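You operate a simulated robot arm through the tools that you are given. There is no shell and no other tool. Be economical: measure what you need, move in short steps, check, and stop when the job is done.

Carry out the task below with a simulated robot arm. There is one attempt and no reset: what you move stays moved.

Task
Stick two labels on the waiting carton and let it roll down.
Fine: to the end of the lane; feed with the star knob, press the orange plunger, shut the gate again.
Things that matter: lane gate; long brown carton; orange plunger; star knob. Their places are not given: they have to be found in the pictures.

It is judged by the outcome, as a careful person would: the job done as asked, and still so three seconds after it is handed in. It fails if anything else is knocked over, pushed out of place, dropped, spilled or broken.

Robot
A 7-joint arm with a two-finger parallel gripper, fixed in place. Base frame: the origin is at the foot of the arm, x ahead of it, y to its left, z up; the work surface is at about z = 0. Lengths are in m, angles in rad, forces in N, time in s.
With the tool pointing down near the work surface it reaches from about 0.24 to 0.62 m from the base axis. Its first joint turns from -1.152 to 1.152 rad. Payload 2.6 kg.
The tool frame sits at the grasp point between the pads (the TCP): z along the fingers, y along the line on which they close. The tips reach 0.03 m beyond it. The gripper opens to 0.094 m. The fingers are 0.028 m wide and 0.01 m thick; the gripper's body (0.05 by 0.096 m) begins 0.055 m behind the TCP.
Orientation is that of the tool frame in the base frame, as [roll, pitch, yaw] about the fixed x, y, z axes, in that order (R = Rz(yaw) Ry(pitch) Rx(roll)). With the fingers straight down and closing along the base's y, the tool's x points along the base's -x, its y along +y and its z along -z.

Tools
- The arm moves only by the tool apply_moves. Its argument "series" is a list of rows, each a list of 3 entries, a list of its own where there are three numbers: the turn, a rotation vector about the tool's x, y, z in units of 45 degrees (1.0 is 45 degrees), then the shift along the tool's x, y, z in units of 100 mm (1.0 is 100 mm), then the closure, from 0 (fully open) to 1 (shut). In form: [[[wx, wy, wz], [x, y, z], hand], ...]. A call has 1 to 8 rows; each row is the pose to reach, as a shift and turn from the pose commanded when the call began, along the tool's axes at that moment. A call with a number of a shift or a turn outside -1 to 1 is refused whole. A row lasts 0.2 s, in which the tool goes at most 0.05 m and 0.15 rad; a call with a longer step from one row to the next is refused whole, and so is a gripper value outside its range. Where a pose cannot be reached the arm comes as near as it can. A force on the tool above 70 N (or 10 N above the force at the start of the call, whichever is more), or a blocked arm, ends the call early, and 0.2 s more pass. The fingers move at their own pace (about 0.072 m/s each) and stop on an object; they squeeze with about 38 N. The grip force told is the motor's: it shows also when the fingers shut on nothing. Time passes only in rows, and 0.2 s behind the last, so rows that repeat a pose let the fingers close. It gives the time, the measured TCP pose, the force on the tool (base axes), the opening and the grip force at its end, in the units of the frame above (readings bear some noise), with the torque about the TCP (base axes, N m) and any sound that the robot's microphone picked up, and new pictures: "views" is both (left out), scene, wrist or none.
- Cameras (640 x 400 px; columns grow to the right, rows downward): "scene" is fixed at [0.0445, 0.4335, 0.5729]; the picture's right is [-0.72, -0.70, 0.00], its down [-0.33, 0.34, -0.88] and it looks along [0.61, -0.63, -0.48] (base axes); focal length 266 px, centre (320, 200). "wrist" rides on the gripper at [0.076, 0.014, -0.102] in the tool frame; the picture's right is [-0.18, 0.98, 0.00], its down [-0.75, -0.14, -0.64] and it looks along [-0.63, -0.12, 0.77] (tool axes); focal length 243 px, centre (320, 200).
- pixel_to_xyz(camera, pixels): for up to 12 pixels [column, row] of the newest picture of that camera ("zoom" is the newest enlarged one), the place [x, y, z] in the base frame of the surface seen there, good to about 0.002 m. No time passes.
- enlarge(camera, box): a new picture of the part [left, top, right, bottom] of that camera's present view, enlarged. No time passes.
- job_done(): hands the job in; it is judged then, once.

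Work in short steps. Measure before you move; look again where a grasp or a placing could have gone wrong, and mend it. You have 80 turns and 200 pictures in all, those below and enlarged ones among them. Open the gripper and draw the arm clear of the work before you hand the job in, unless the task says otherwise; then end with one line.

The tools are called after ">>>" as name(argument=value, ...) on one line, values as JSON. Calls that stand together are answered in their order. apply_moves: Moves the arm, as the interface text tells. Its arguments: {"type":"object","properties":{"series":{"type":"array","items":{"type":"array"}},"views":{"type":"string","enum":["both","scene","wrist","none"]}},"required":["series"]} The other tools are called the same way: pixel_to_xyz (camera, pixels) gives the place of the surface under pixels of a picture; enlarge (camera, box) takes an enlarged picture of a part of a camera's view; job_done () hands the job in.

At the start:

```text
time_s: 0.0
position: [0.2871, 0.0688, 0.4737]
ee_rot: [3.141, 0.0, 3.142]
wrist_force: [0.2, -0.1, 0.4]
torque: [-0.05, 0.01, -0.01]
opening: 0.0939
finger_force: 0.1
```

scene: 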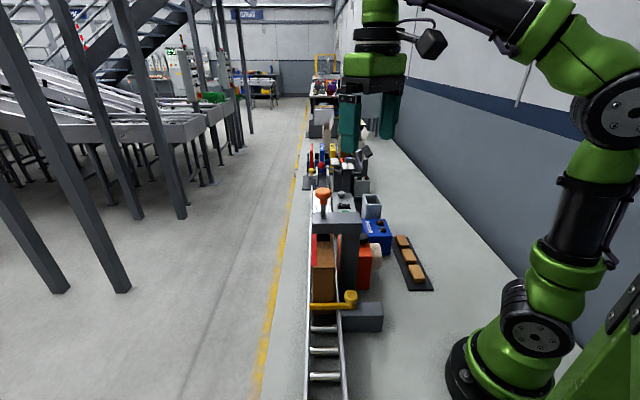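
wrist: 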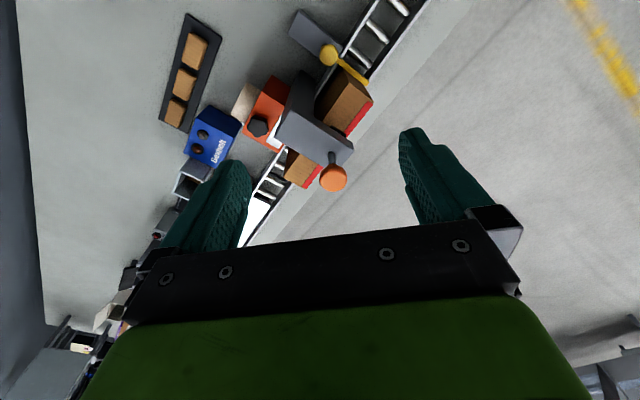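

The scene shows the lane, with the gate (yellow, ~ (345,300)), plunger (323,195) and an orange-red box with a black knob. I enlarge both views to understand it.

>>> enlarge(camera="scene", box=[260, 170, 450, 400])

>>> enlarge(camera="wrist", box=[150, 0, 450, 240])

```text
1.74 times, centred on (355, 285) of scene
```

zoom: 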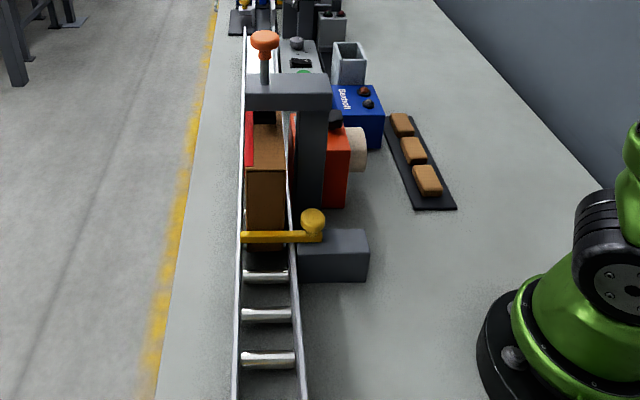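

```text
1.67 times, centred on (300, 120) of wrist
```

zoom: 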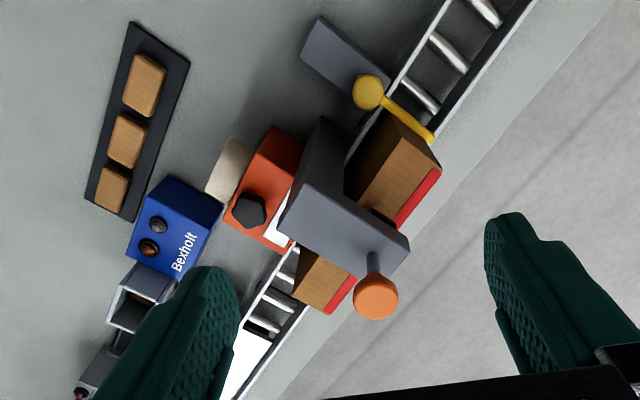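

The zoomed wrist view shows the plunger, a black knob on the orange dispenser, and the yellow gate arm with its handle. I measure them, together with the carton and lane.

>>> pixel_to_xyz(camera="zoom", pixels=[[377, 296], [250, 210], [368, 90], [428, 135], [400, 150], [325, 275], [340, 220], [345, 60], [275, 160], [280, 225], [435, 85], [440, 180]])

>>> pixel_to_xyz(camera="scene", pixels=[[323, 192], [350, 297], [315, 305], [335, 305], [323, 250], [323, 285], [365, 240], [313, 330], [340, 330], [345, 390], [335, 225], [370, 320]])

>>> enlarge(camera="scene", box=[290, 180, 400, 260])

>>> enlarge(camera="scene", box=[290, 250, 400, 330])

```text
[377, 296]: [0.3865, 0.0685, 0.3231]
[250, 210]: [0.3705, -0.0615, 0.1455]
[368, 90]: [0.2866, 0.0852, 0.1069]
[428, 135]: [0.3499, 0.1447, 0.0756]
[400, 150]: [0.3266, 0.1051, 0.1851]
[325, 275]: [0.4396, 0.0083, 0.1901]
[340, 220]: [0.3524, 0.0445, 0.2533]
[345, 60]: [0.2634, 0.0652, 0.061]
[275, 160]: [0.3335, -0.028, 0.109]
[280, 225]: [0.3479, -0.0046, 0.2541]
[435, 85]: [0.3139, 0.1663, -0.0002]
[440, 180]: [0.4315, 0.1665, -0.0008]
```

```text
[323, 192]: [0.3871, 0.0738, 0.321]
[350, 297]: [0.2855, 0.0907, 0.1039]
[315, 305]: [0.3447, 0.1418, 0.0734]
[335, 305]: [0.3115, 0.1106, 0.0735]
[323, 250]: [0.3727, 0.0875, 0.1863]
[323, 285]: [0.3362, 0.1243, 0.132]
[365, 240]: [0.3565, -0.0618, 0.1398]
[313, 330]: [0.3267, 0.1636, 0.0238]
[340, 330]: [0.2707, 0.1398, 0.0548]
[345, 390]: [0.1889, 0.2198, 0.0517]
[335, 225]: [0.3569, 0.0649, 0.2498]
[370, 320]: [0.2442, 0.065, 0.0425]
```

```text
5.00 times, centred on (345, 220) of scene
```

zoom: 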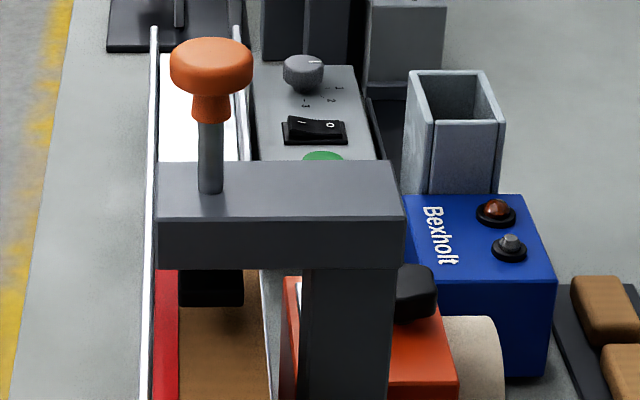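

```text
5.00 times, centred on (345, 290) of scene
```

zoom: 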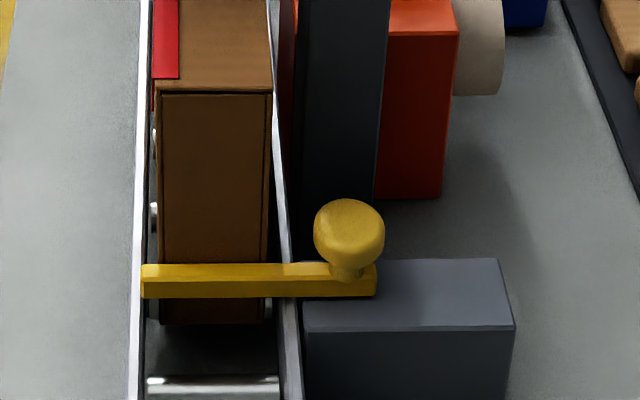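

The lane runs at 45° (towards -x,+y), with the knob near (0.37,-0.06,0.145). I move lower and to the right to look at the knob and the dispenser closely.

>>> apply_moves(series=[[[0, 0, 0], [0.1, -0.25, 0.25], 0], [[0, 0, 0], [0.2, -0.5, 0.5], 0], [[0, 0, 0], [0.25, -0.75, 0.75], 0], [[0, 0, 0], [0.3, -1, 1], 0]], views="wrist")

```text
time_s: 1.0
position: [0.2567, -0.0328, 0.3723]
ee_rot: [-3.141, 0.002, 3.14]
wrist_force: [-0.4, 0.2, -0.6]
torque: [-0.03, 0.03, -0.02]
opening: 0.094
finger_force: 0.0
```

wrist: 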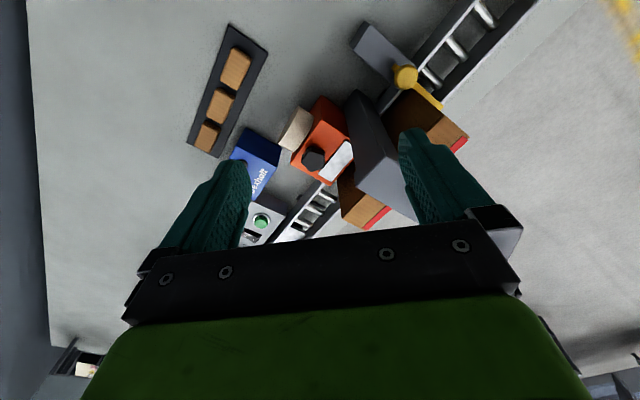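

The knob at (313,158) sits on the dispenser, with a white label beside it at (338,158). I enlarge and measure.

>>> enlarge(camera="wrist", box=[270, 80, 430, 230])

>>> pixel_to_xyz(camera="wrist", pixels=[[313, 155], [305, 148], [322, 148], [313, 167], [303, 165], [323, 165], [295, 163], [325, 183], [317, 100], [338, 160], [355, 100], [375, 165]])

```text
2.67 times, centred on (350, 155) of wrist
```

zoom: 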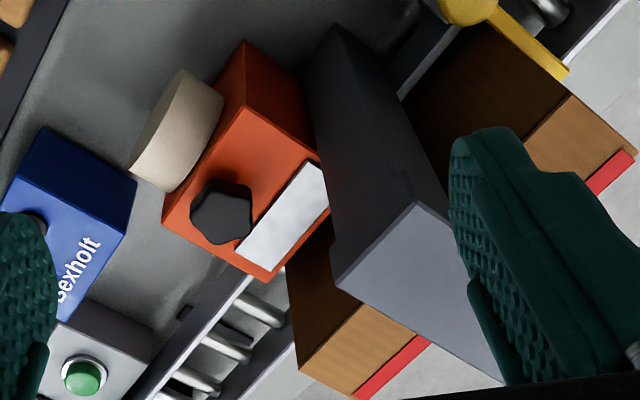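

```text
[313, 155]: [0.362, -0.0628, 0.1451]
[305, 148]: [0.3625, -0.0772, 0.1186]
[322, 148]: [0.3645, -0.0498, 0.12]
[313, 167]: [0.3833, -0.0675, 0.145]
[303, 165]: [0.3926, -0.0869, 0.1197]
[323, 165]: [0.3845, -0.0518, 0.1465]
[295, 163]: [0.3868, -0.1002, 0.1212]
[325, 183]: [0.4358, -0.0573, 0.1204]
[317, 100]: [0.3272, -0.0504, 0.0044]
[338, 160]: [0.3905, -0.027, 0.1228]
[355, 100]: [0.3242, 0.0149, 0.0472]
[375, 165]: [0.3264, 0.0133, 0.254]
```

Knob: lobed, centre ≈(0.371,-0.063), top z 0.145 on box top 0.120. Now I measure the column/beam corners for clearance.

>>> pixel_to_xyz(camera="zoom", pixels=[[415, 205], [342, 285], [440, 225], [495, 370], [330, 235], [222, 210], [195, 205], [250, 205], [225, 185], [228, 240], [250, 238], [170, 225]])

>>> pixel_to_xyz(camera="zoom", pixels=[[318, 168], [245, 255], [325, 205], [260, 272], [300, 160], [205, 100], [180, 75], [300, 345], [350, 315], [410, 340]])

```text
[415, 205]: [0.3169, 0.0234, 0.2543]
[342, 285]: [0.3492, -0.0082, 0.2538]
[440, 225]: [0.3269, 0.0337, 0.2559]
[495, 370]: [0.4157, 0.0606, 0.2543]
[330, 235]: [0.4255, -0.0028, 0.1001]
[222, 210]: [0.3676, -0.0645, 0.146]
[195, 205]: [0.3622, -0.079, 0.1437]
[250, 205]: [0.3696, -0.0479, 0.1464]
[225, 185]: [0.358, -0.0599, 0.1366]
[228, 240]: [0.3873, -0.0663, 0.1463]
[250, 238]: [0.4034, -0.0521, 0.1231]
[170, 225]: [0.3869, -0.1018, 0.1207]
```

```text
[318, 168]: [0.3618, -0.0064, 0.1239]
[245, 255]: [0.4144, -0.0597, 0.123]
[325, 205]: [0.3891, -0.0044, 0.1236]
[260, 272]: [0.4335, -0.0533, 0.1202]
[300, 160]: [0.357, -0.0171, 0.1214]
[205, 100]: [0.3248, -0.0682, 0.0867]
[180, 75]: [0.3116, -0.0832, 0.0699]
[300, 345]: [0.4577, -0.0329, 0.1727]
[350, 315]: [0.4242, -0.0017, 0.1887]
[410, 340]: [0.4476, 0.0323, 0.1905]
```

Column corner nearest the knob is (0.349,-0.008), about 0.06 m away, so I'll use a partly closed gripper. First I move over at height.

>>> apply_moves(series=[[[0, 0, 0], [-0.33, -0.1, 0], 0.2], [[0, 0, 0], [-0.66, -0.2, 0], 0.3], [[0, 0, 0], [-0.9, -0.31, 0], 0.36]], views="wrist")

```text
time_s: 1.8
position: [0.3492, -0.0639, 0.3738]
ee_rot: [-3.141, 0.0, -3.139]
wrist_force: [-0.3, -0.3, -0.1]
torque: [0.0, -0.01, -0.02]
opening: 0.0604
finger_force: 0.2
```

wrist: 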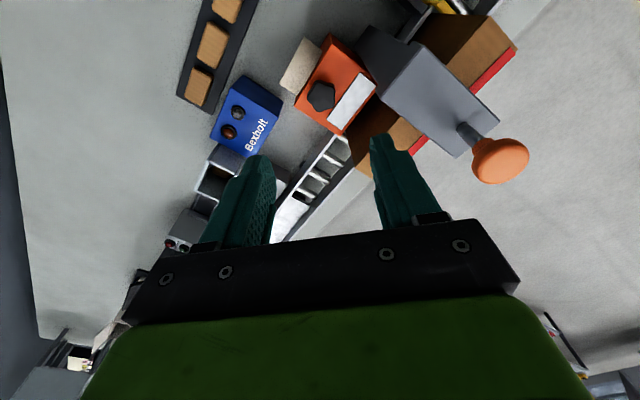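

>>> enlarge(camera="wrist", box=[280, 30, 400, 140])

>>> pixel_to_xyz(camera="wrist", pixels=[[308, 95], [335, 95], [321, 84], [321, 110], [321, 97], [492, 160], [515, 165], [478, 165], [500, 182]])

```text
3.64 times, centred on (340, 85) of wrist
```

zoom: 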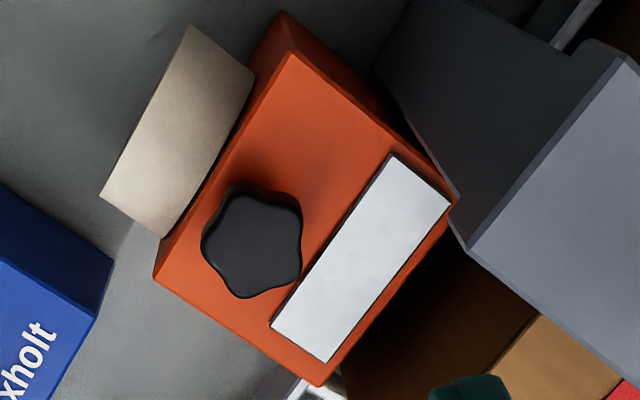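

```text
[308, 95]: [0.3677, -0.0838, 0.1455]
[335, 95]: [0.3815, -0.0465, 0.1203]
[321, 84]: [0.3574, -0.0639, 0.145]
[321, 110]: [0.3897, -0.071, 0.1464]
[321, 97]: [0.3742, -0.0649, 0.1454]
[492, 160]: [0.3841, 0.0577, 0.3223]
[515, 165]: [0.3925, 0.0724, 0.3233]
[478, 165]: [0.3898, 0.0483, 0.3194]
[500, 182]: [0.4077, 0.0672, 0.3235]
```

Knob centre is (0.374,-0.065), top z 0.1455. I turn the hand 45° anticlockwise (camera away from column) while descending above the knob.

>>> apply_moves(series=[[[0, 0, -0.17], [-0.1, -0.01, 0.1], 0.36], [[0, 0, -0.34], [-0.2, -0.01, 0.25], 0.36], [[0, 0, -0.51], [-0.25, -0.01, 0.45], 0.36], [[0, 0, -0.68], [-0.25, -0.01, 0.65], 0.36], [[0, 0, -0.85], [-0.25, -0.01, 0.85], 0.36], [[0, 0, -1], [-0.25, -0.01, 1], 0.36]], views="both")

```text
time_s: 3.2
position: [0.3734, -0.0624, 0.2732]
ee_rot: [3.141, 0.002, -2.356]
wrist_force: [0.7, -0.3, 0.0]
torque: [0.0, 0.01, -0.01]
opening: 0.0602
finger_force: 0.0
```

scene: 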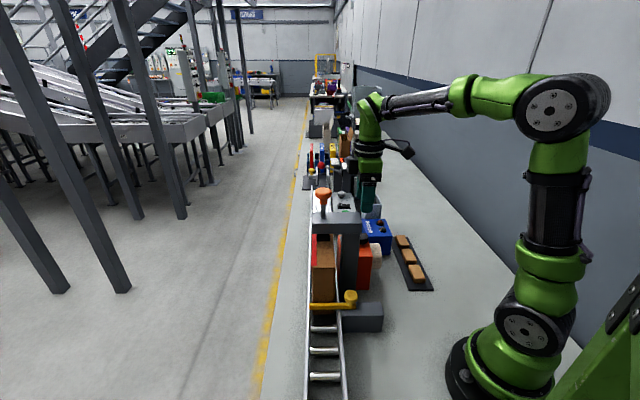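
wrist: 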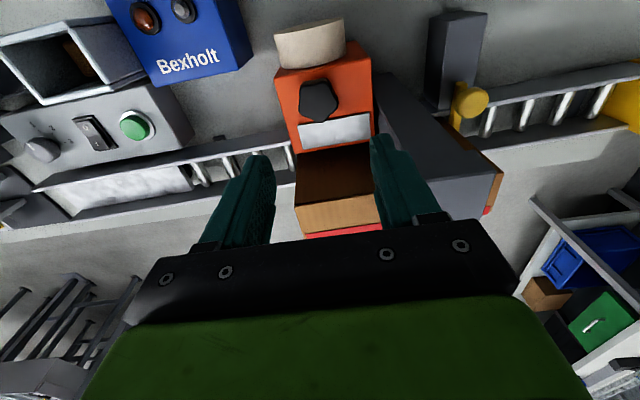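

The hand is over the knob and clear of the column. Descend.

>>> apply_moves(series=[[[0, 0, 0], [0, 0, 0.3], 0.36], [[0, 0, 0], [0, 0, 0.6], 0.36], [[0, 0, 0], [0, 0, 0.85], 0.36], [[0, 0, 0], [0, 0, 1], 0.36]], views="both")

```text
time_s: 4.2
position: [0.3732, -0.0638, 0.1704]
ee_rot: [-3.14, 0.0, -2.354]
wrist_force: [-0.1, -0.8, 0.6]
torque: [0.01, 0.0, 0.04]
opening: 0.0605
finger_force: 0.0
```

scene: 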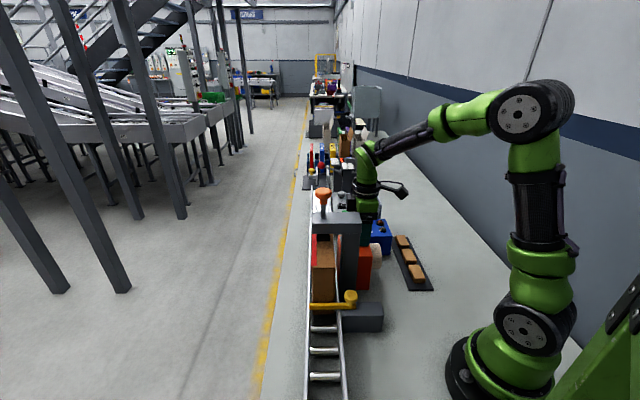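
wrist: 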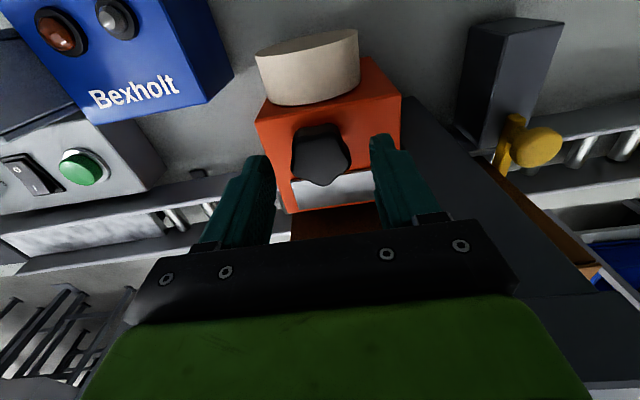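

The knob (320,155) is between the fingers. I lower 13 mm and close on it.

>>> apply_moves(series=[[[0, 0, 0], [0, 0, 0.13], 0.36], [[0, 0, 0], [0, 0, 0.13], 1], [[0, 0, 0], [0, 0, 0.13], 1], [[0, 0, 0], [0, 0, 0.13], 1]], views="wrist")

```text
time_s: 5.2
position: [0.3721, -0.0642, 0.1585]
ee_rot: [-3.14, 0.0, -2.355]
wrist_force: [7.6, -3.5, -8.0]
torque: [0.38, -0.7, 0.01]
opening: 0.0355
finger_force: 44.8
```

wrist: 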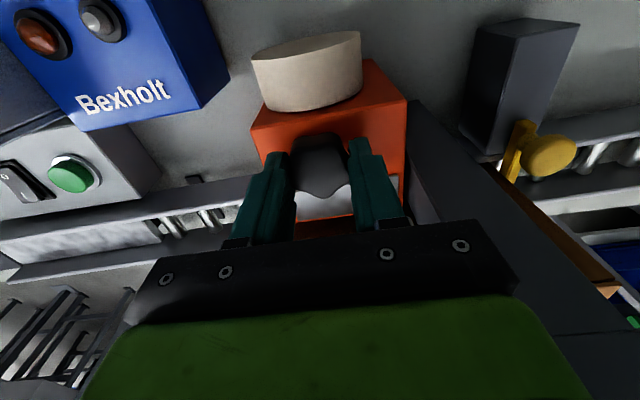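

Gripped at 0.0355 m. I turn clockwise a little (tool +z) and watch torque and sound.

>>> apply_moves(series=[[[0, 0, 0.17], [0, 0, 0.13], 1], [[0, 0, 0.34], [0, 0, 0.13], 1]], views="wrist")

```text
time_s: 5.8
position: [0.3753, -0.0645, 0.1503]
ee_rot: [-3.134, 0.008, -2.627]
wrist_force: [-9.8, -1.5, 62.7]
torque: [0.65, 2.47, -0.01]
opening: 0.0356
finger_force: 45.1
```

wrist: 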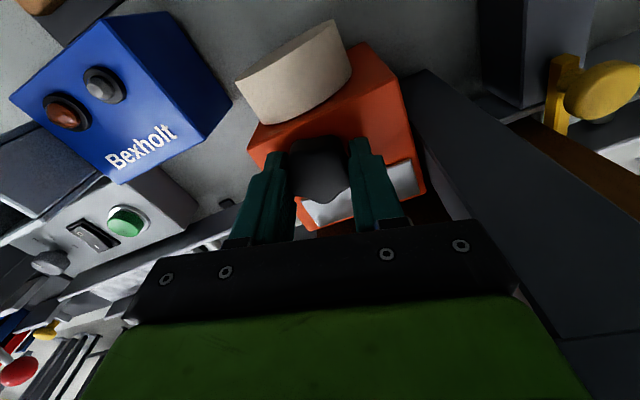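

My mistake: the z shift repeated, pressing the tips onto the box (62 N). I raise back 13 mm and continue turning.

>>> apply_moves(series=[[[0, 0, 0], [0, 0, -0.13], 1], [[0, 0, 0.17], [0, 0, -0.13], 1], [[0, 0, 0.34], [0, 0, -0.13], 1]], views="both")

>>> enlarge(camera="scene", box=[290, 180, 400, 260])

```text
time_s: 6.6
position: [0.3712, -0.0649, 0.158]
ee_rot: [-3.14, -0.005, -2.894]
wrist_force: [11.1, -21.0, -36.7]
torque: [-0.13, -0.05, -0.07]
opening: 0.0358
finger_force: 44.6
```

scene: 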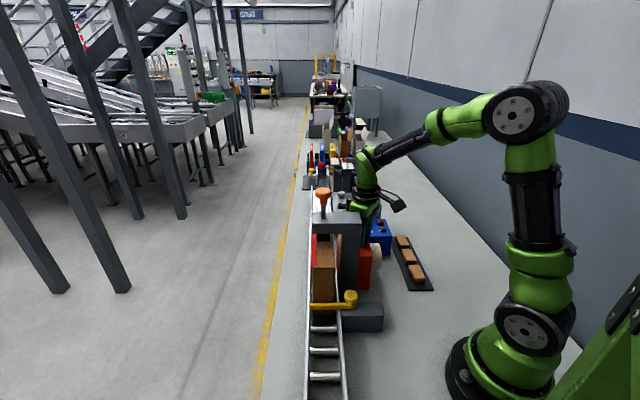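
wrist: 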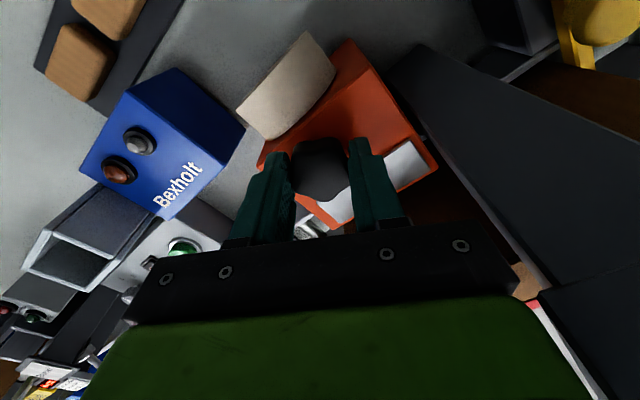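

```text
5.00 times, centred on (345, 220) of scene
```

zoom: 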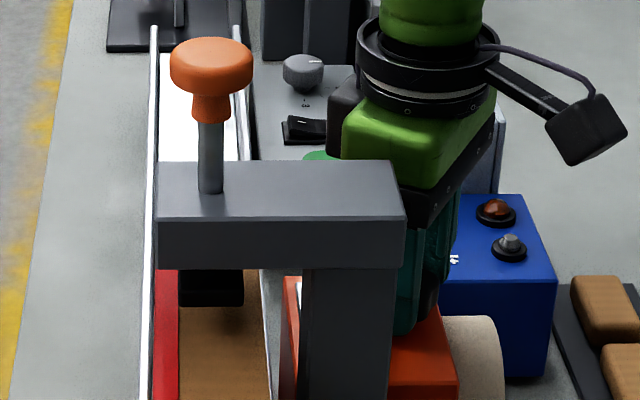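

Knob turns with the hand (0.54 rad so far), no click. I ease down slightly to relieve the pull and continue turning.

>>> apply_moves(series=[[[0, 0, 0.17], [0, 0, 0.02], 1], [[0, 0, 0.34], [0, 0, 0.02], 1], [[0, 0, 0.5], [0, 0, 0.02], 1]], views="wrist")

```text
time_s: 7.4
position: [0.3712, -0.0635, 0.158]
ee_rot: [-3.139, -0.002, 2.995]
wrist_force: [-18.7, -22.0, -2.1]
torque: [-0.01, 1.51, -0.05]
opening: 0.0354
finger_force: 44.9
```

wrist: 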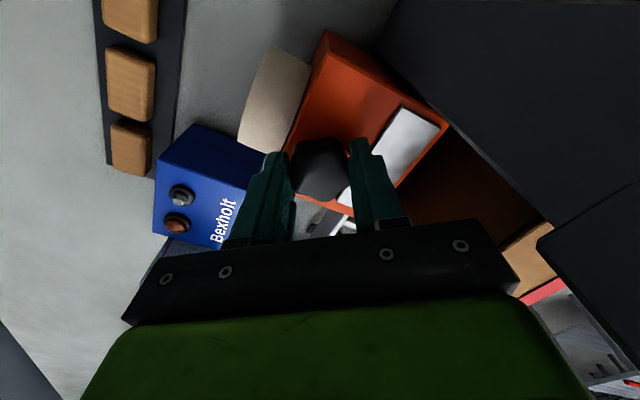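

About 0.93 rad turned with no sound yet. I open, rotate the hand back anticlockwise and look at the label window before regripping.

>>> apply_moves(series=[[[0, 0, 0], [0, 0, 0], 0.36], [[0, 0, 0], [0, 0, 0], 0.36], [[0, 0, -0.18], [0, 0, -0.15], 0.36], [[0, 0, -0.36], [0, 0, -0.15], 0.36], [[0, 0, -0.54], [0, 0, -0.15], 0.36], [[0, 0, -0.72], [0, 0, -0.15], 0.36], [[0, 0, -0.9], [0, 0, -0.15], 0.36], [[0, 0, -1.0], [0, 0, -0.15], 0.36]], views="wrist")

```text
time_s: 9.2
position: [0.3713, -0.0636, 0.1739]
ee_rot: [3.141, 0.001, -2.494]
wrist_force: [0.7, -0.6, -0.2]
torque: [0.02, 0.01, -0.01]
opening: 0.0601
finger_force: 0.1
```

wrist: 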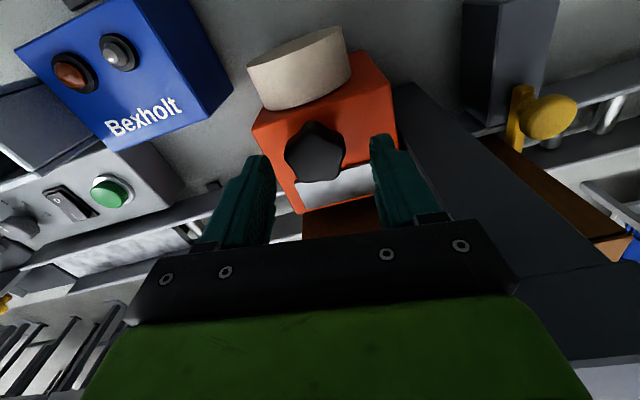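

I check the knob centre and the strip in this view.

>>> enlarge(camera="wrist", box=[240, 80, 400, 240])

>>> pixel_to_xyz(camera="wrist", pixels=[[317, 148], [290, 148], [343, 150], [315, 130], [320, 175], [300, 190], [368, 180], [302, 205], [340, 230]])

```text
2.50 times, centred on (320, 160) of wrist
```

zoom: 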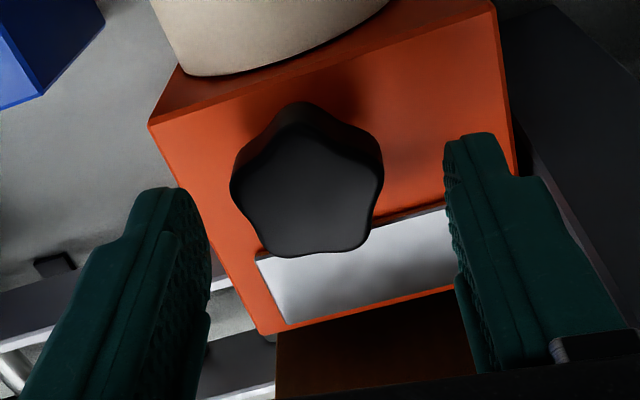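

```text
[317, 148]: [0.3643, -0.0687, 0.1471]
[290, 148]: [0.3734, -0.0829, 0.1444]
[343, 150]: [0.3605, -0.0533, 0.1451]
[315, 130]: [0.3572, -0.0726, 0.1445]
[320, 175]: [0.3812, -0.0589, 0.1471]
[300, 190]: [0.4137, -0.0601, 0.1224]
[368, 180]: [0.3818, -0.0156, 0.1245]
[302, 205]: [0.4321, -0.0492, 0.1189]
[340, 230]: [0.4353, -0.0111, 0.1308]
```

Knob centre ≈(0.371,-0.066); the strip is unchanged. I rotate the hand further anticlockwise for a longer stroke, with a slight recentring.

>>> apply_moves(series=[[[0, 0, -0.18], [0.02, 0, 0], 0.36], [[0, 0, -0.36], [0.02, 0, 0], 0.36], [[0, 0, -0.54], [0.02, 0, 0], 0.36], [[0, 0, -0.72], [0.02, 0, 0], 0.36], [[0, 0, -0.9], [0.02, 0, 0.0], 0.36], [[0, 0, -1.0], [0.02, 0, 0.15], 0.36], [[0, 0, -1.0], [0.02, 0, 0.15], 1], [[0, 0, -1.0], [0.02, 0, 0.15], 1]], views="both")

```text
time_s: 11.0
position: [0.3732, -0.0634, 0.158]
ee_rot: [-3.135, -0.002, -1.705]
wrist_force: [28.2, -3.4, -11.1]
torque: [0.14, -0.19, 0.02]
opening: 0.0357
finger_force: 44.9
```

scene: 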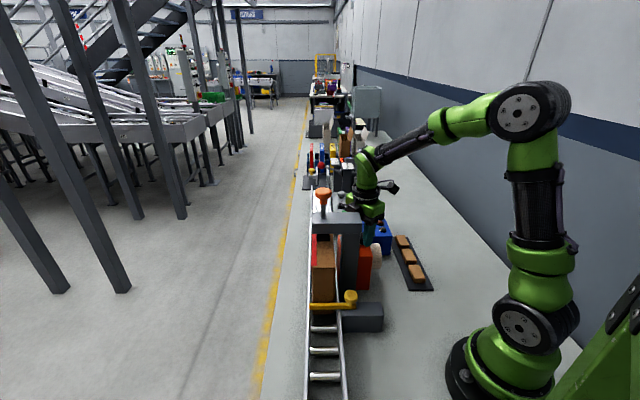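
wrist: 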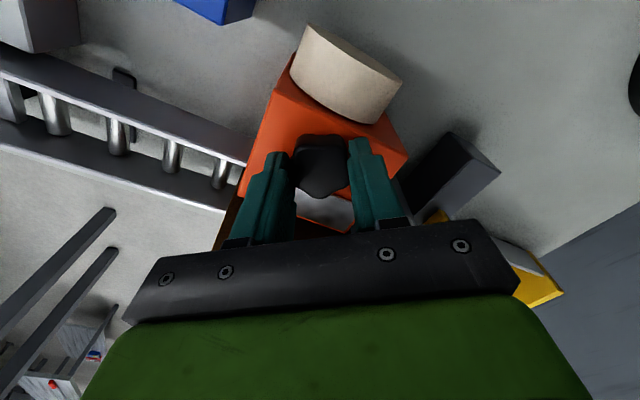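

Gripped. Now a long clockwise turn of ~60°.

>>> apply_moves(series=[[[0, 0, 0.18], [0, -0.02, 0], 1], [[0, 0, 0.36], [0, -0.02, 0], 1], [[0, 0, 0.54], [0, -0.02, 0], 1], [[0, 0, 0.72], [0, -0.02, 0], 1], [[0, 0, 0.9], [0, -0.02, 0], 1], [[0, 0, 1.0], [0, -0.02, 0], 1]], views="none")

>>> apply_moves(series=[[[0, 0, 0.18], [0, 0, 0], 1], [[0, 0, 0.36], [0, 0, 0], 1], [[0, 0, 0.54], [0, 0, 0], 1], [[0, 0, 0.72], [0, 0, 0], 1], [[0, 0, 0.8], [0, 0, 0], 1]], views="both")

```text
time_s: 12.4
position: [0.3742, -0.064, 0.1579]
ee_rot: [-3.139, 0.002, -2.497]
wrist_force: [32.0, -3.1, -27.1]
torque: [0.37, -0.49, 0.04]
opening: 0.0355
finger_force: 44.5
```

```text
time_s: 13.6
position: [0.3733, -0.0661, 0.1578]
ee_rot: [-3.141, 0.002, -3.127]
wrist_force: [16.7, -5.2, -16.9]
torque: [-0.27, -0.54, 0.01]
opening: 0.0355
finger_force: 44.6
```

scene: 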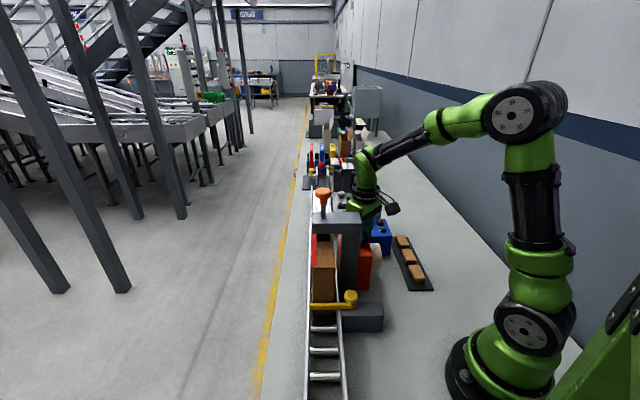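
wrist: 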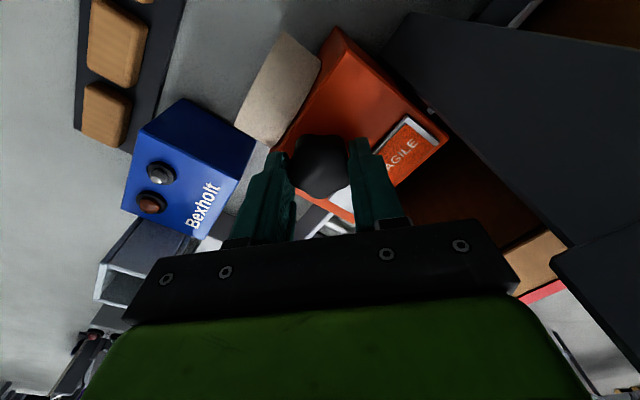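

A "FRAGILE" label is now on the tray plate at (405,150). I release and lift to inspect whether it is fully fed.

>>> apply_moves(series=[[[0, 0, 0], [0, 0, 0], 0.36], [[0, 0, 0], [0, 0, 0], 0.36], [[0, 0, -0.18], [0, 0, -0.2], 0.36], [[0, 0, -0.36], [0, 0, -0.4], 0.36], [[0, 0, -0.54], [0, 0, -0.6], 0.36], [[0, 0, -0.72], [0, 0, -0.8], 0.36], [[0, 0, -0.9], [0, 0, -0.8], 0.36]], views="wrist")

>>> enlarge(camera="wrist", box=[240, 50, 400, 210])

```text
time_s: 15.2
position: [0.3722, -0.0653, 0.2392]
ee_rot: [3.141, 0.0, -2.415]
wrist_force: [-0.4, 0.7, 0.6]
torque: [0.0, -0.02, -0.01]
opening: 0.0602
finger_force: 0.1
```

wrist: 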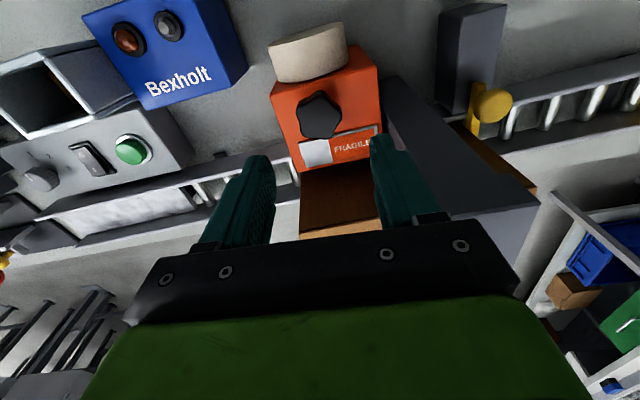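

```text
2.50 times, centred on (320, 130) of wrist
```

zoom: 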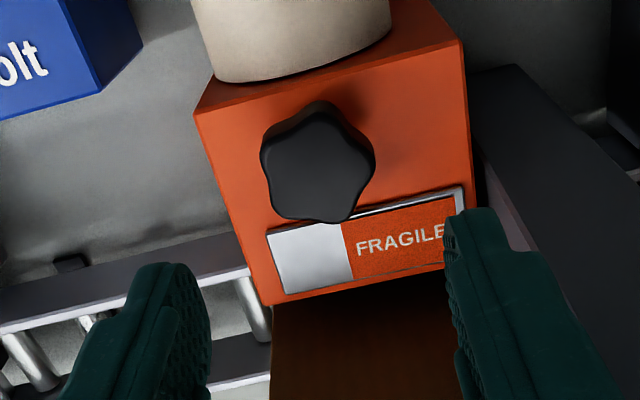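

The label reads fully "FRAGILE" centred, so it appears fully fed. I go up and look from above before pressing.

>>> apply_moves(series=[[[0, 0, 0], [0, 0, -0.45], 0.6], [[0, 0, 0], [0, 0, -0.9], 1], [[0, 0, 0], [0, 0, -1], 1]], views="wrist")

>>> enlarge(camera="wrist", box=[240, 30, 400, 140])

```text
time_s: 16.0
position: [0.3737, -0.0646, 0.3362]
ee_rot: [3.14, -0.001, -2.417]
wrist_force: [-0.1, 0.5, 0.2]
torque: [0.01, -0.01, 0.0]
opening: 0.0002
finger_force: 32.8
```

wrist: 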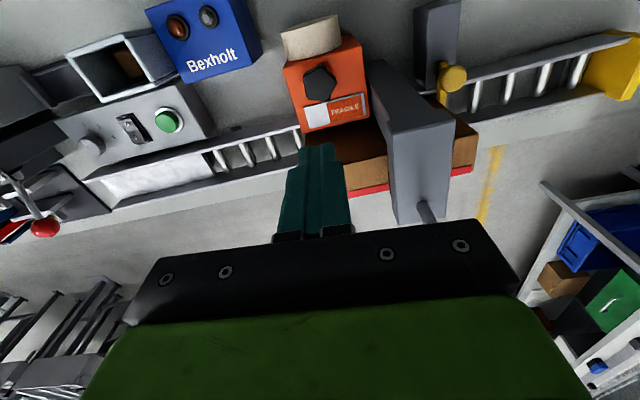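

```text
3.64 times, centred on (320, 85) of wrist
```

zoom: 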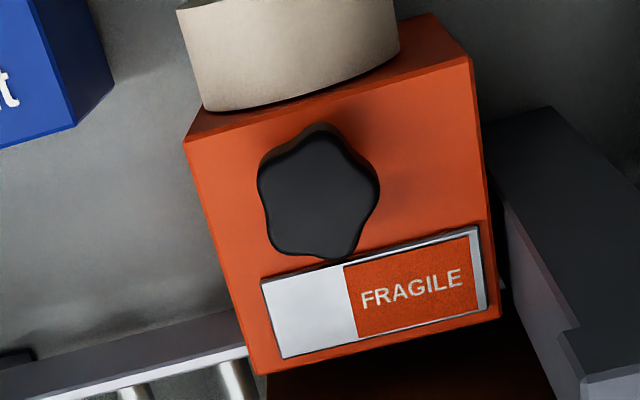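

The whole label lies on the plate. Now I rise and move over the plunger with the fingers shut.

>>> apply_moves(series=[[[0, 0, 0], [0, 0, -0.45], 1], [[0, 0, 0], [-0.1, 0.1, -0.75], 1], [[0, 0, 0], [-0.4, 0.35, -0.75], 1], [[0, 0, 0], [-0.7, 0.6, -0.75], 1], [[0, 0, 0], [-0.98, 0.86, -0.75], 1]], views="both")

>>> enlarge(camera="scene", box=[280, 140, 390, 260])

```text
time_s: 17.2
position: [0.3878, 0.069, 0.4116]
ee_rot: [3.14, 0.0, -2.419]
wrist_force: [-0.3, 1.3, -0.1]
torque: [0.01, 0.0, 0.0]
opening: 0.0001
finger_force: 32.8
```

scene: 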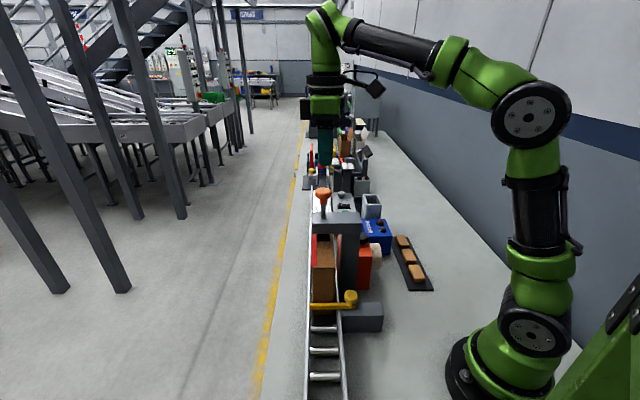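
wrist: 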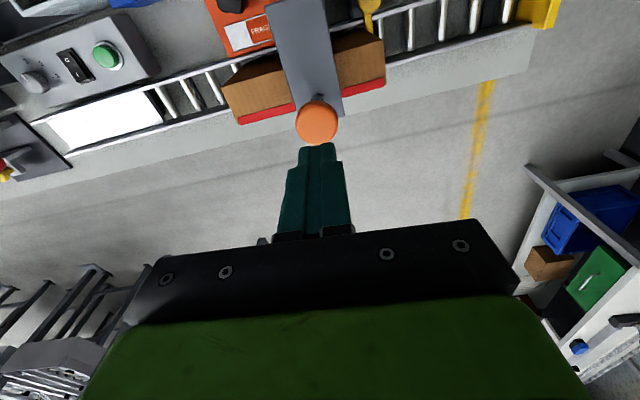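

```text
3.33 times, centred on (335, 200) of scene
```

zoom: 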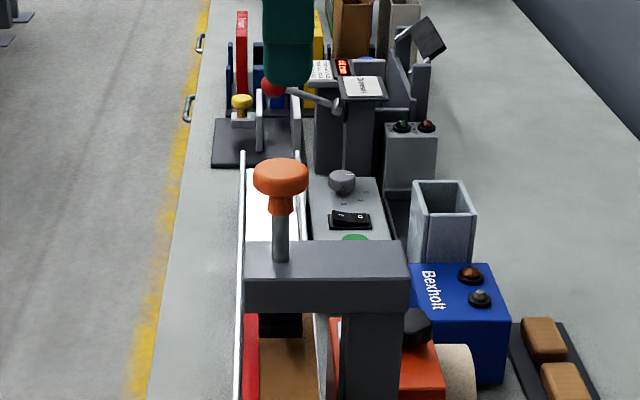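

Measure the plunger head top in the wrist view at (317,122).

>>> pixel_to_xyz(camera="wrist", pixels=[[317, 120], [300, 121], [334, 121], [317, 106], [317, 137]])

>>> pixel_to_xyz(camera="zoom", pixels=[[280, 325], [280, 350], [280, 250], [280, 175]])

```text
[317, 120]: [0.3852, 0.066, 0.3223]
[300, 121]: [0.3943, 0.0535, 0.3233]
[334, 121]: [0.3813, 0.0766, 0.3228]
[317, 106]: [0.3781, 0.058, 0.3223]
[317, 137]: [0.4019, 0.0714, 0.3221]
```

```text
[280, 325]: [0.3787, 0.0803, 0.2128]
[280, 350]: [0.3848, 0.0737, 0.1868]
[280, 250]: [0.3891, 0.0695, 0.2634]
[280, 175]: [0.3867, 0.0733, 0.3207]
```

Head centre (0.389,0.066), top 0.323; pad sits ~25 mm above carton. I press down gradually.

>>> apply_moves(series=[[[0, 0, 0], [0.01, -0.02, 0.3], 1], [[0, 0, 0], [0.01, -0.02, 0.55], 1], [[0, 0, 0], [0.01, -0.02, 0.62], 1], [[0, 0, 0], [0.01, -0.02, 0.68], 1], [[0, 0, 0], [0.01, -0.02, 0.73], 1], [[0, 0, 0], [0.01, -0.02, 0.77], 1]], views="scene")

>>> enlarge(camera="scene", box=[280, 170, 390, 270])

```text
time_s: 18.6
position: [0.3904, 0.0637, 0.3365]
ee_rot: [-3.142, 0.001, -2.418]
wrist_force: [-1.7, 1.9, 4.2]
torque: [0.07, 0.07, 0.04]
opening: 0.0
finger_force: 32.8
heard: click
```

scene: 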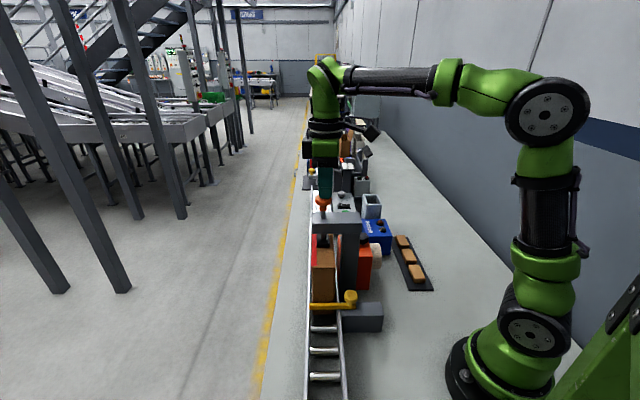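

```text
4.00 times, centred on (335, 220) of scene
```

zoom: 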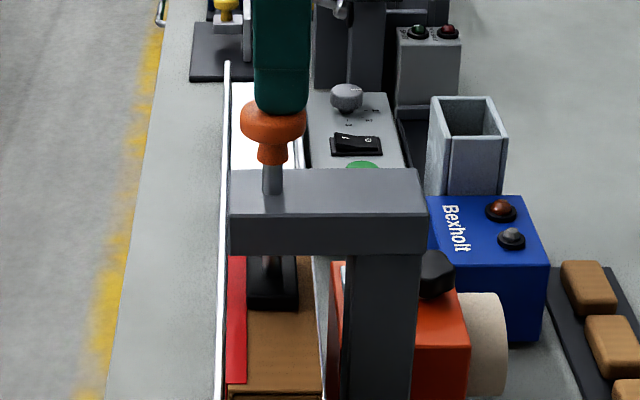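

A click was heard with the pad at the carton. I retract upward and look whether the label transferred.

>>> apply_moves(series=[[[0, 0, 0], [0, 0, -0.35], 1], [[0, 0, 0], [0, 0, -0.8], 1], [[0, 0, 0], [0.3, -0.25, -0.8], 1], [[0, 0, 0], [0.6, -0.5, -0.8], 1]], views="both")

>>> enlarge(camera="scene", box=[280, 180, 390, 280])

>>> enlarge(camera="wrist", box=[220, 0, 440, 160])

```text
time_s: 19.6
position: [0.379, -0.0146, 0.4158]
ee_rot: [3.139, -0.001, -2.419]
wrist_force: [-0.9, 0.3, 0.1]
torque: [0.02, -0.04, -0.02]
opening: 0.0001
finger_force: 32.6
```

scene: 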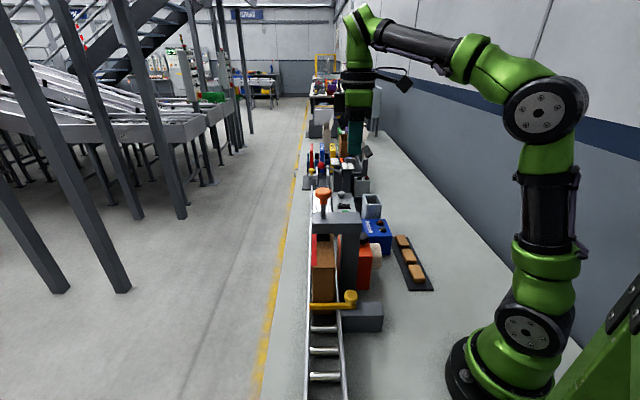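
wrist: 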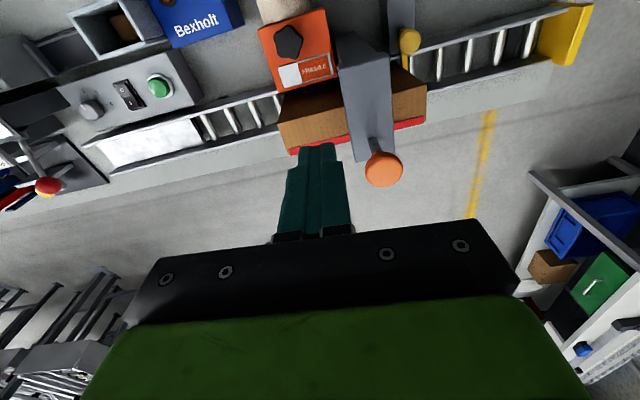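

```text
4.00 times, centred on (335, 230) of scene
```

zoom: 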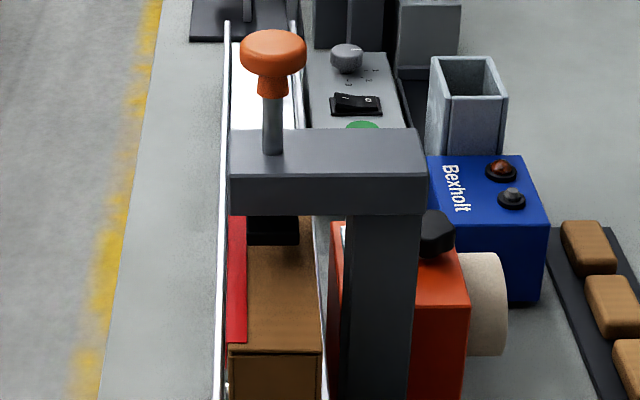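

```text
2.50 times, centred on (330, 80) of wrist
```

zoom: 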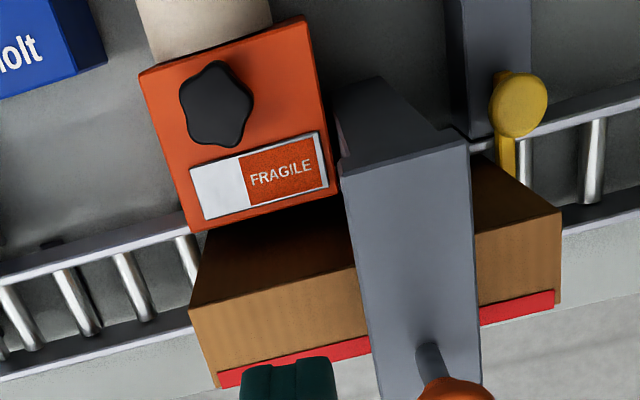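

The label is still on the plate, so I check whether anything is on the carton below the pad in the scene view.

>>> enlarge(camera="scene", box=[305, 215, 350, 260])

>>> pixel_to_xyz(camera="zoom", pixels=[[320, 230], [320, 150], [320, 100], [230, 230], [420, 230], [320, 350]])

```text
8.89 times, centred on (328, 238) of scene
```

zoom: 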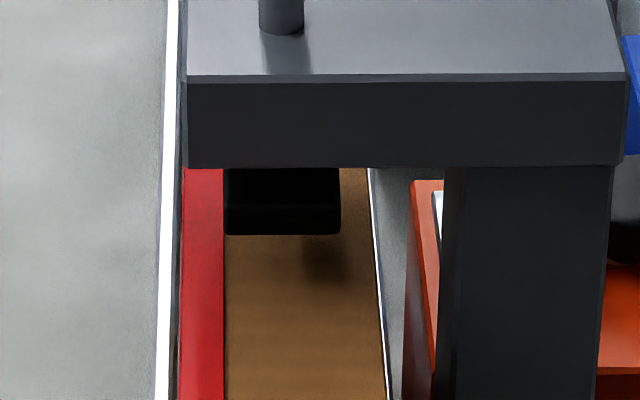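

```text
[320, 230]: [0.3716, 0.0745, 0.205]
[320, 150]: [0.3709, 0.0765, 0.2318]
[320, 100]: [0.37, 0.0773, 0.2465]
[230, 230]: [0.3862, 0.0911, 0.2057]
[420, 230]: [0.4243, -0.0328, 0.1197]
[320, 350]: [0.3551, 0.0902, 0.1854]
```

The carton under the pad is bare brown, and the pad stopped ~2 mm short of it (0.1885 vs 0.1865) at only 4 N. I press again, deeper.

>>> apply_moves(series=[[[0, 0, 0], [-0.3, 0.25, 0], 1], [[0, 0, 0], [-0.6, 0.5, 0], 1], [[0, 0, 0], [-0.6, 0.5, 0.4], 1], [[0, 0, 0], [-0.6, 0.5, 0.65], 1], [[0, 0, 0], [-0.6, 0.5, 0.76], 1], [[0, 0, 0], [-0.6, 0.5, 0.82], 1], [[0, 0, 0], [-0.6, 0.5, 0.86], 1], [[0, 0, 0], [-0.6, 0.5, 0.86], 1]], views="scene")

>>> enlarge(camera="scene", box=[305, 205, 350, 250])

```text
time_s: 21.4
position: [0.3884, 0.0639, 0.3347]
ee_rot: [-3.14, 0.006, -2.42]
wrist_force: [-16.1, 0.0, 39.9]
torque: [0.09, 0.31, -0.09]
opening: 0.0
finger_force: 32.8
heard: click
```

scene: 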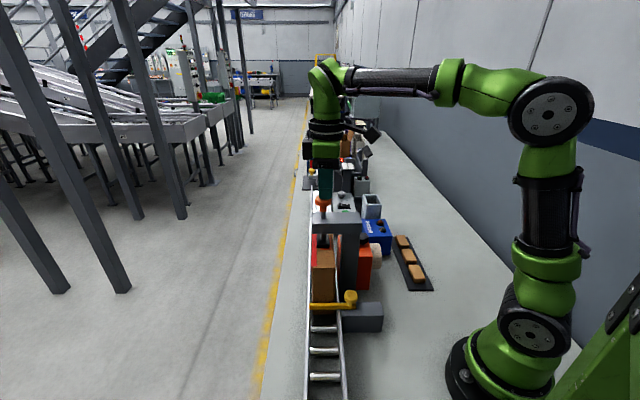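

```text
8.89 times, centred on (328, 228) of scene
```

zoom: 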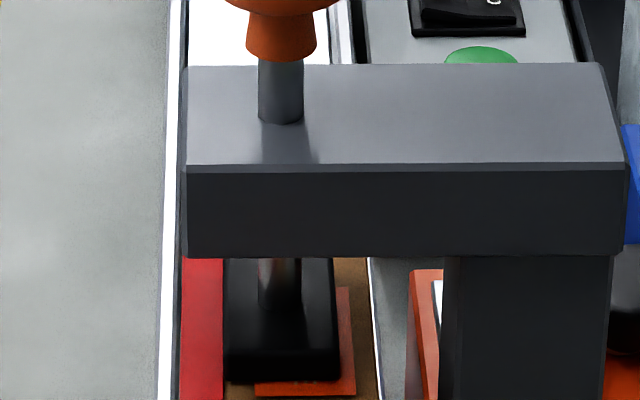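

The orange label now shows on the carton under the pad. I release and look again.

>>> apply_moves(series=[[[0, 0, 0], [0, 0, -0.35], 1], [[0, 0, 0], [0, 0, -0.8], 1], [[0, 0, 0], [0.3, -0.25, -0.8], 1], [[0, 0, 0], [0.6, -0.5, -0.8], 1]], views="both")

>>> enlarge(camera="scene", box=[305, 215, 350, 260])

>>> enlarge(camera="wrist", box=[220, 0, 440, 160])

```text
time_s: 22.4
position: [0.3795, -0.0145, 0.4103]
ee_rot: [3.142, 0.0, -2.417]
wrist_force: [-0.6, -0.4, 0.2]
torque: [0.0, 0.0, 0.05]
opening: 0.0
finger_force: 32.9
```

scene: 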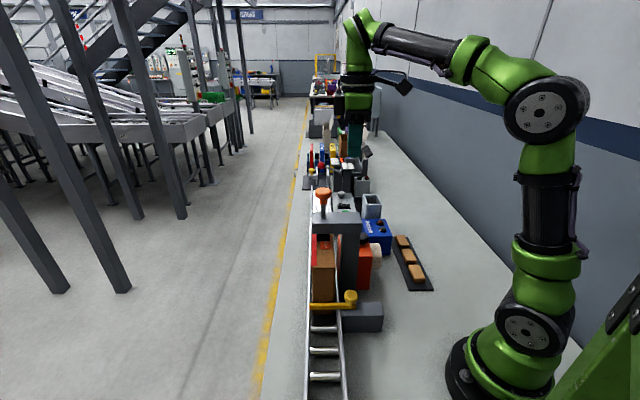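
wrist: 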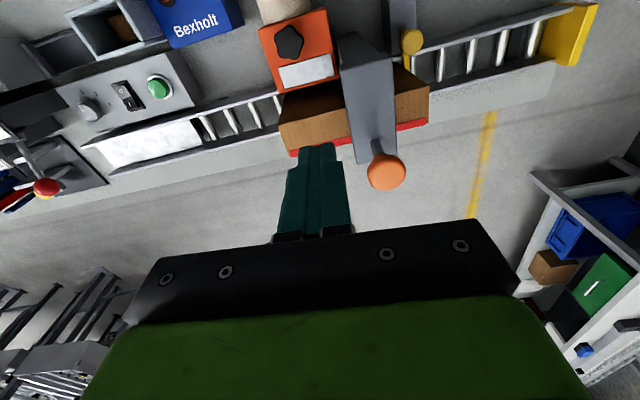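

```text
8.89 times, centred on (328, 238) of scene
```

zoom: 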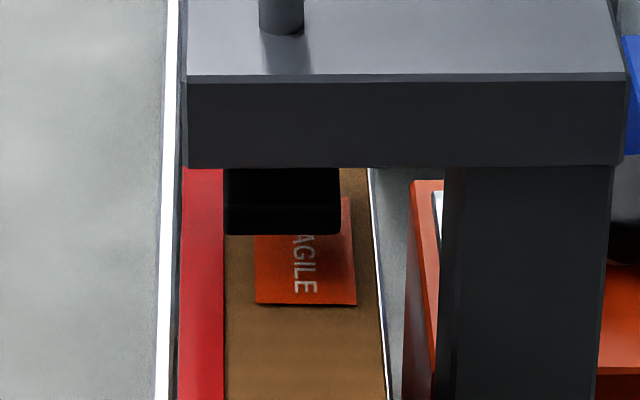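

```text
2.50 times, centred on (330, 80) of wrist
```

zoom: 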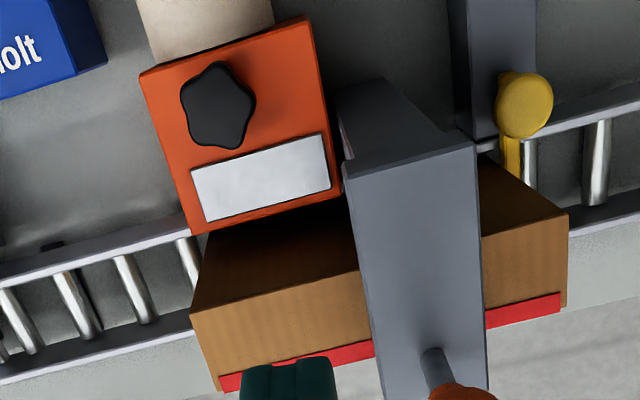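

First label is stuck and the plate is empty. Back to the knob for the second label: over it, rotate anticlockwise and descend with part-open fingers.

>>> apply_moves(series=[[[0, 0, -0.15], [0.2, -0.17, 0], 0.36], [[0, 0, -0.3], [0.38, -0.33, 0.1], 0.36], [[0, 0, -0.45], [0.38, -0.33, 0.4], 0.36], [[0, 0, -0.6], [0.38, -0.33, 0.7], 0.36], [[0, 0, -0.75], [0.38, -0.33, 0.9], 0.36], [[0, 0, -0.9], [0.38, -0.33, 1], 0.36]], views="none")

>>> apply_moves(series=[[[0, 0, 0], [0, 0, 0.3], 0.36], [[0, 0, 0], [0, 0, 0.6], 0.36], [[0, 0, 0], [0, 0, 0.9], 0.36], [[0, 0, 0], [0, 0, 1], 0.36]], views="both")

```text
time_s: 23.8
position: [0.3721, -0.064, 0.3101]
ee_rot: [3.14, 0.0, -1.71]
wrist_force: [0.3, 0.3, 1.1]
torque: [0.02, -0.03, -0.01]
opening: 0.0603
finger_force: 0.1
```

```text
time_s: 24.8
position: [0.3718, -0.0643, 0.2101]
ee_rot: [-3.14, 0.0, -1.713]
wrist_force: [0.3, -0.5, -0.5]
torque: [0.04, -0.01, -0.01]
opening: 0.0601
finger_force: 0.0
```

scene: 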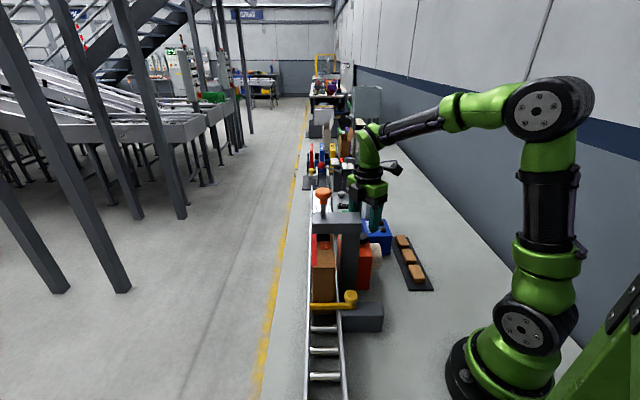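
wrist: 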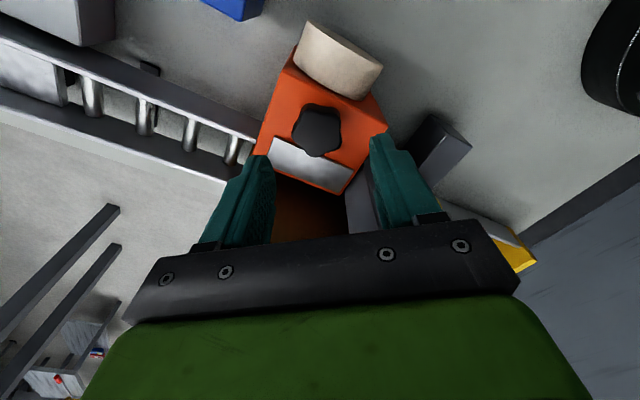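

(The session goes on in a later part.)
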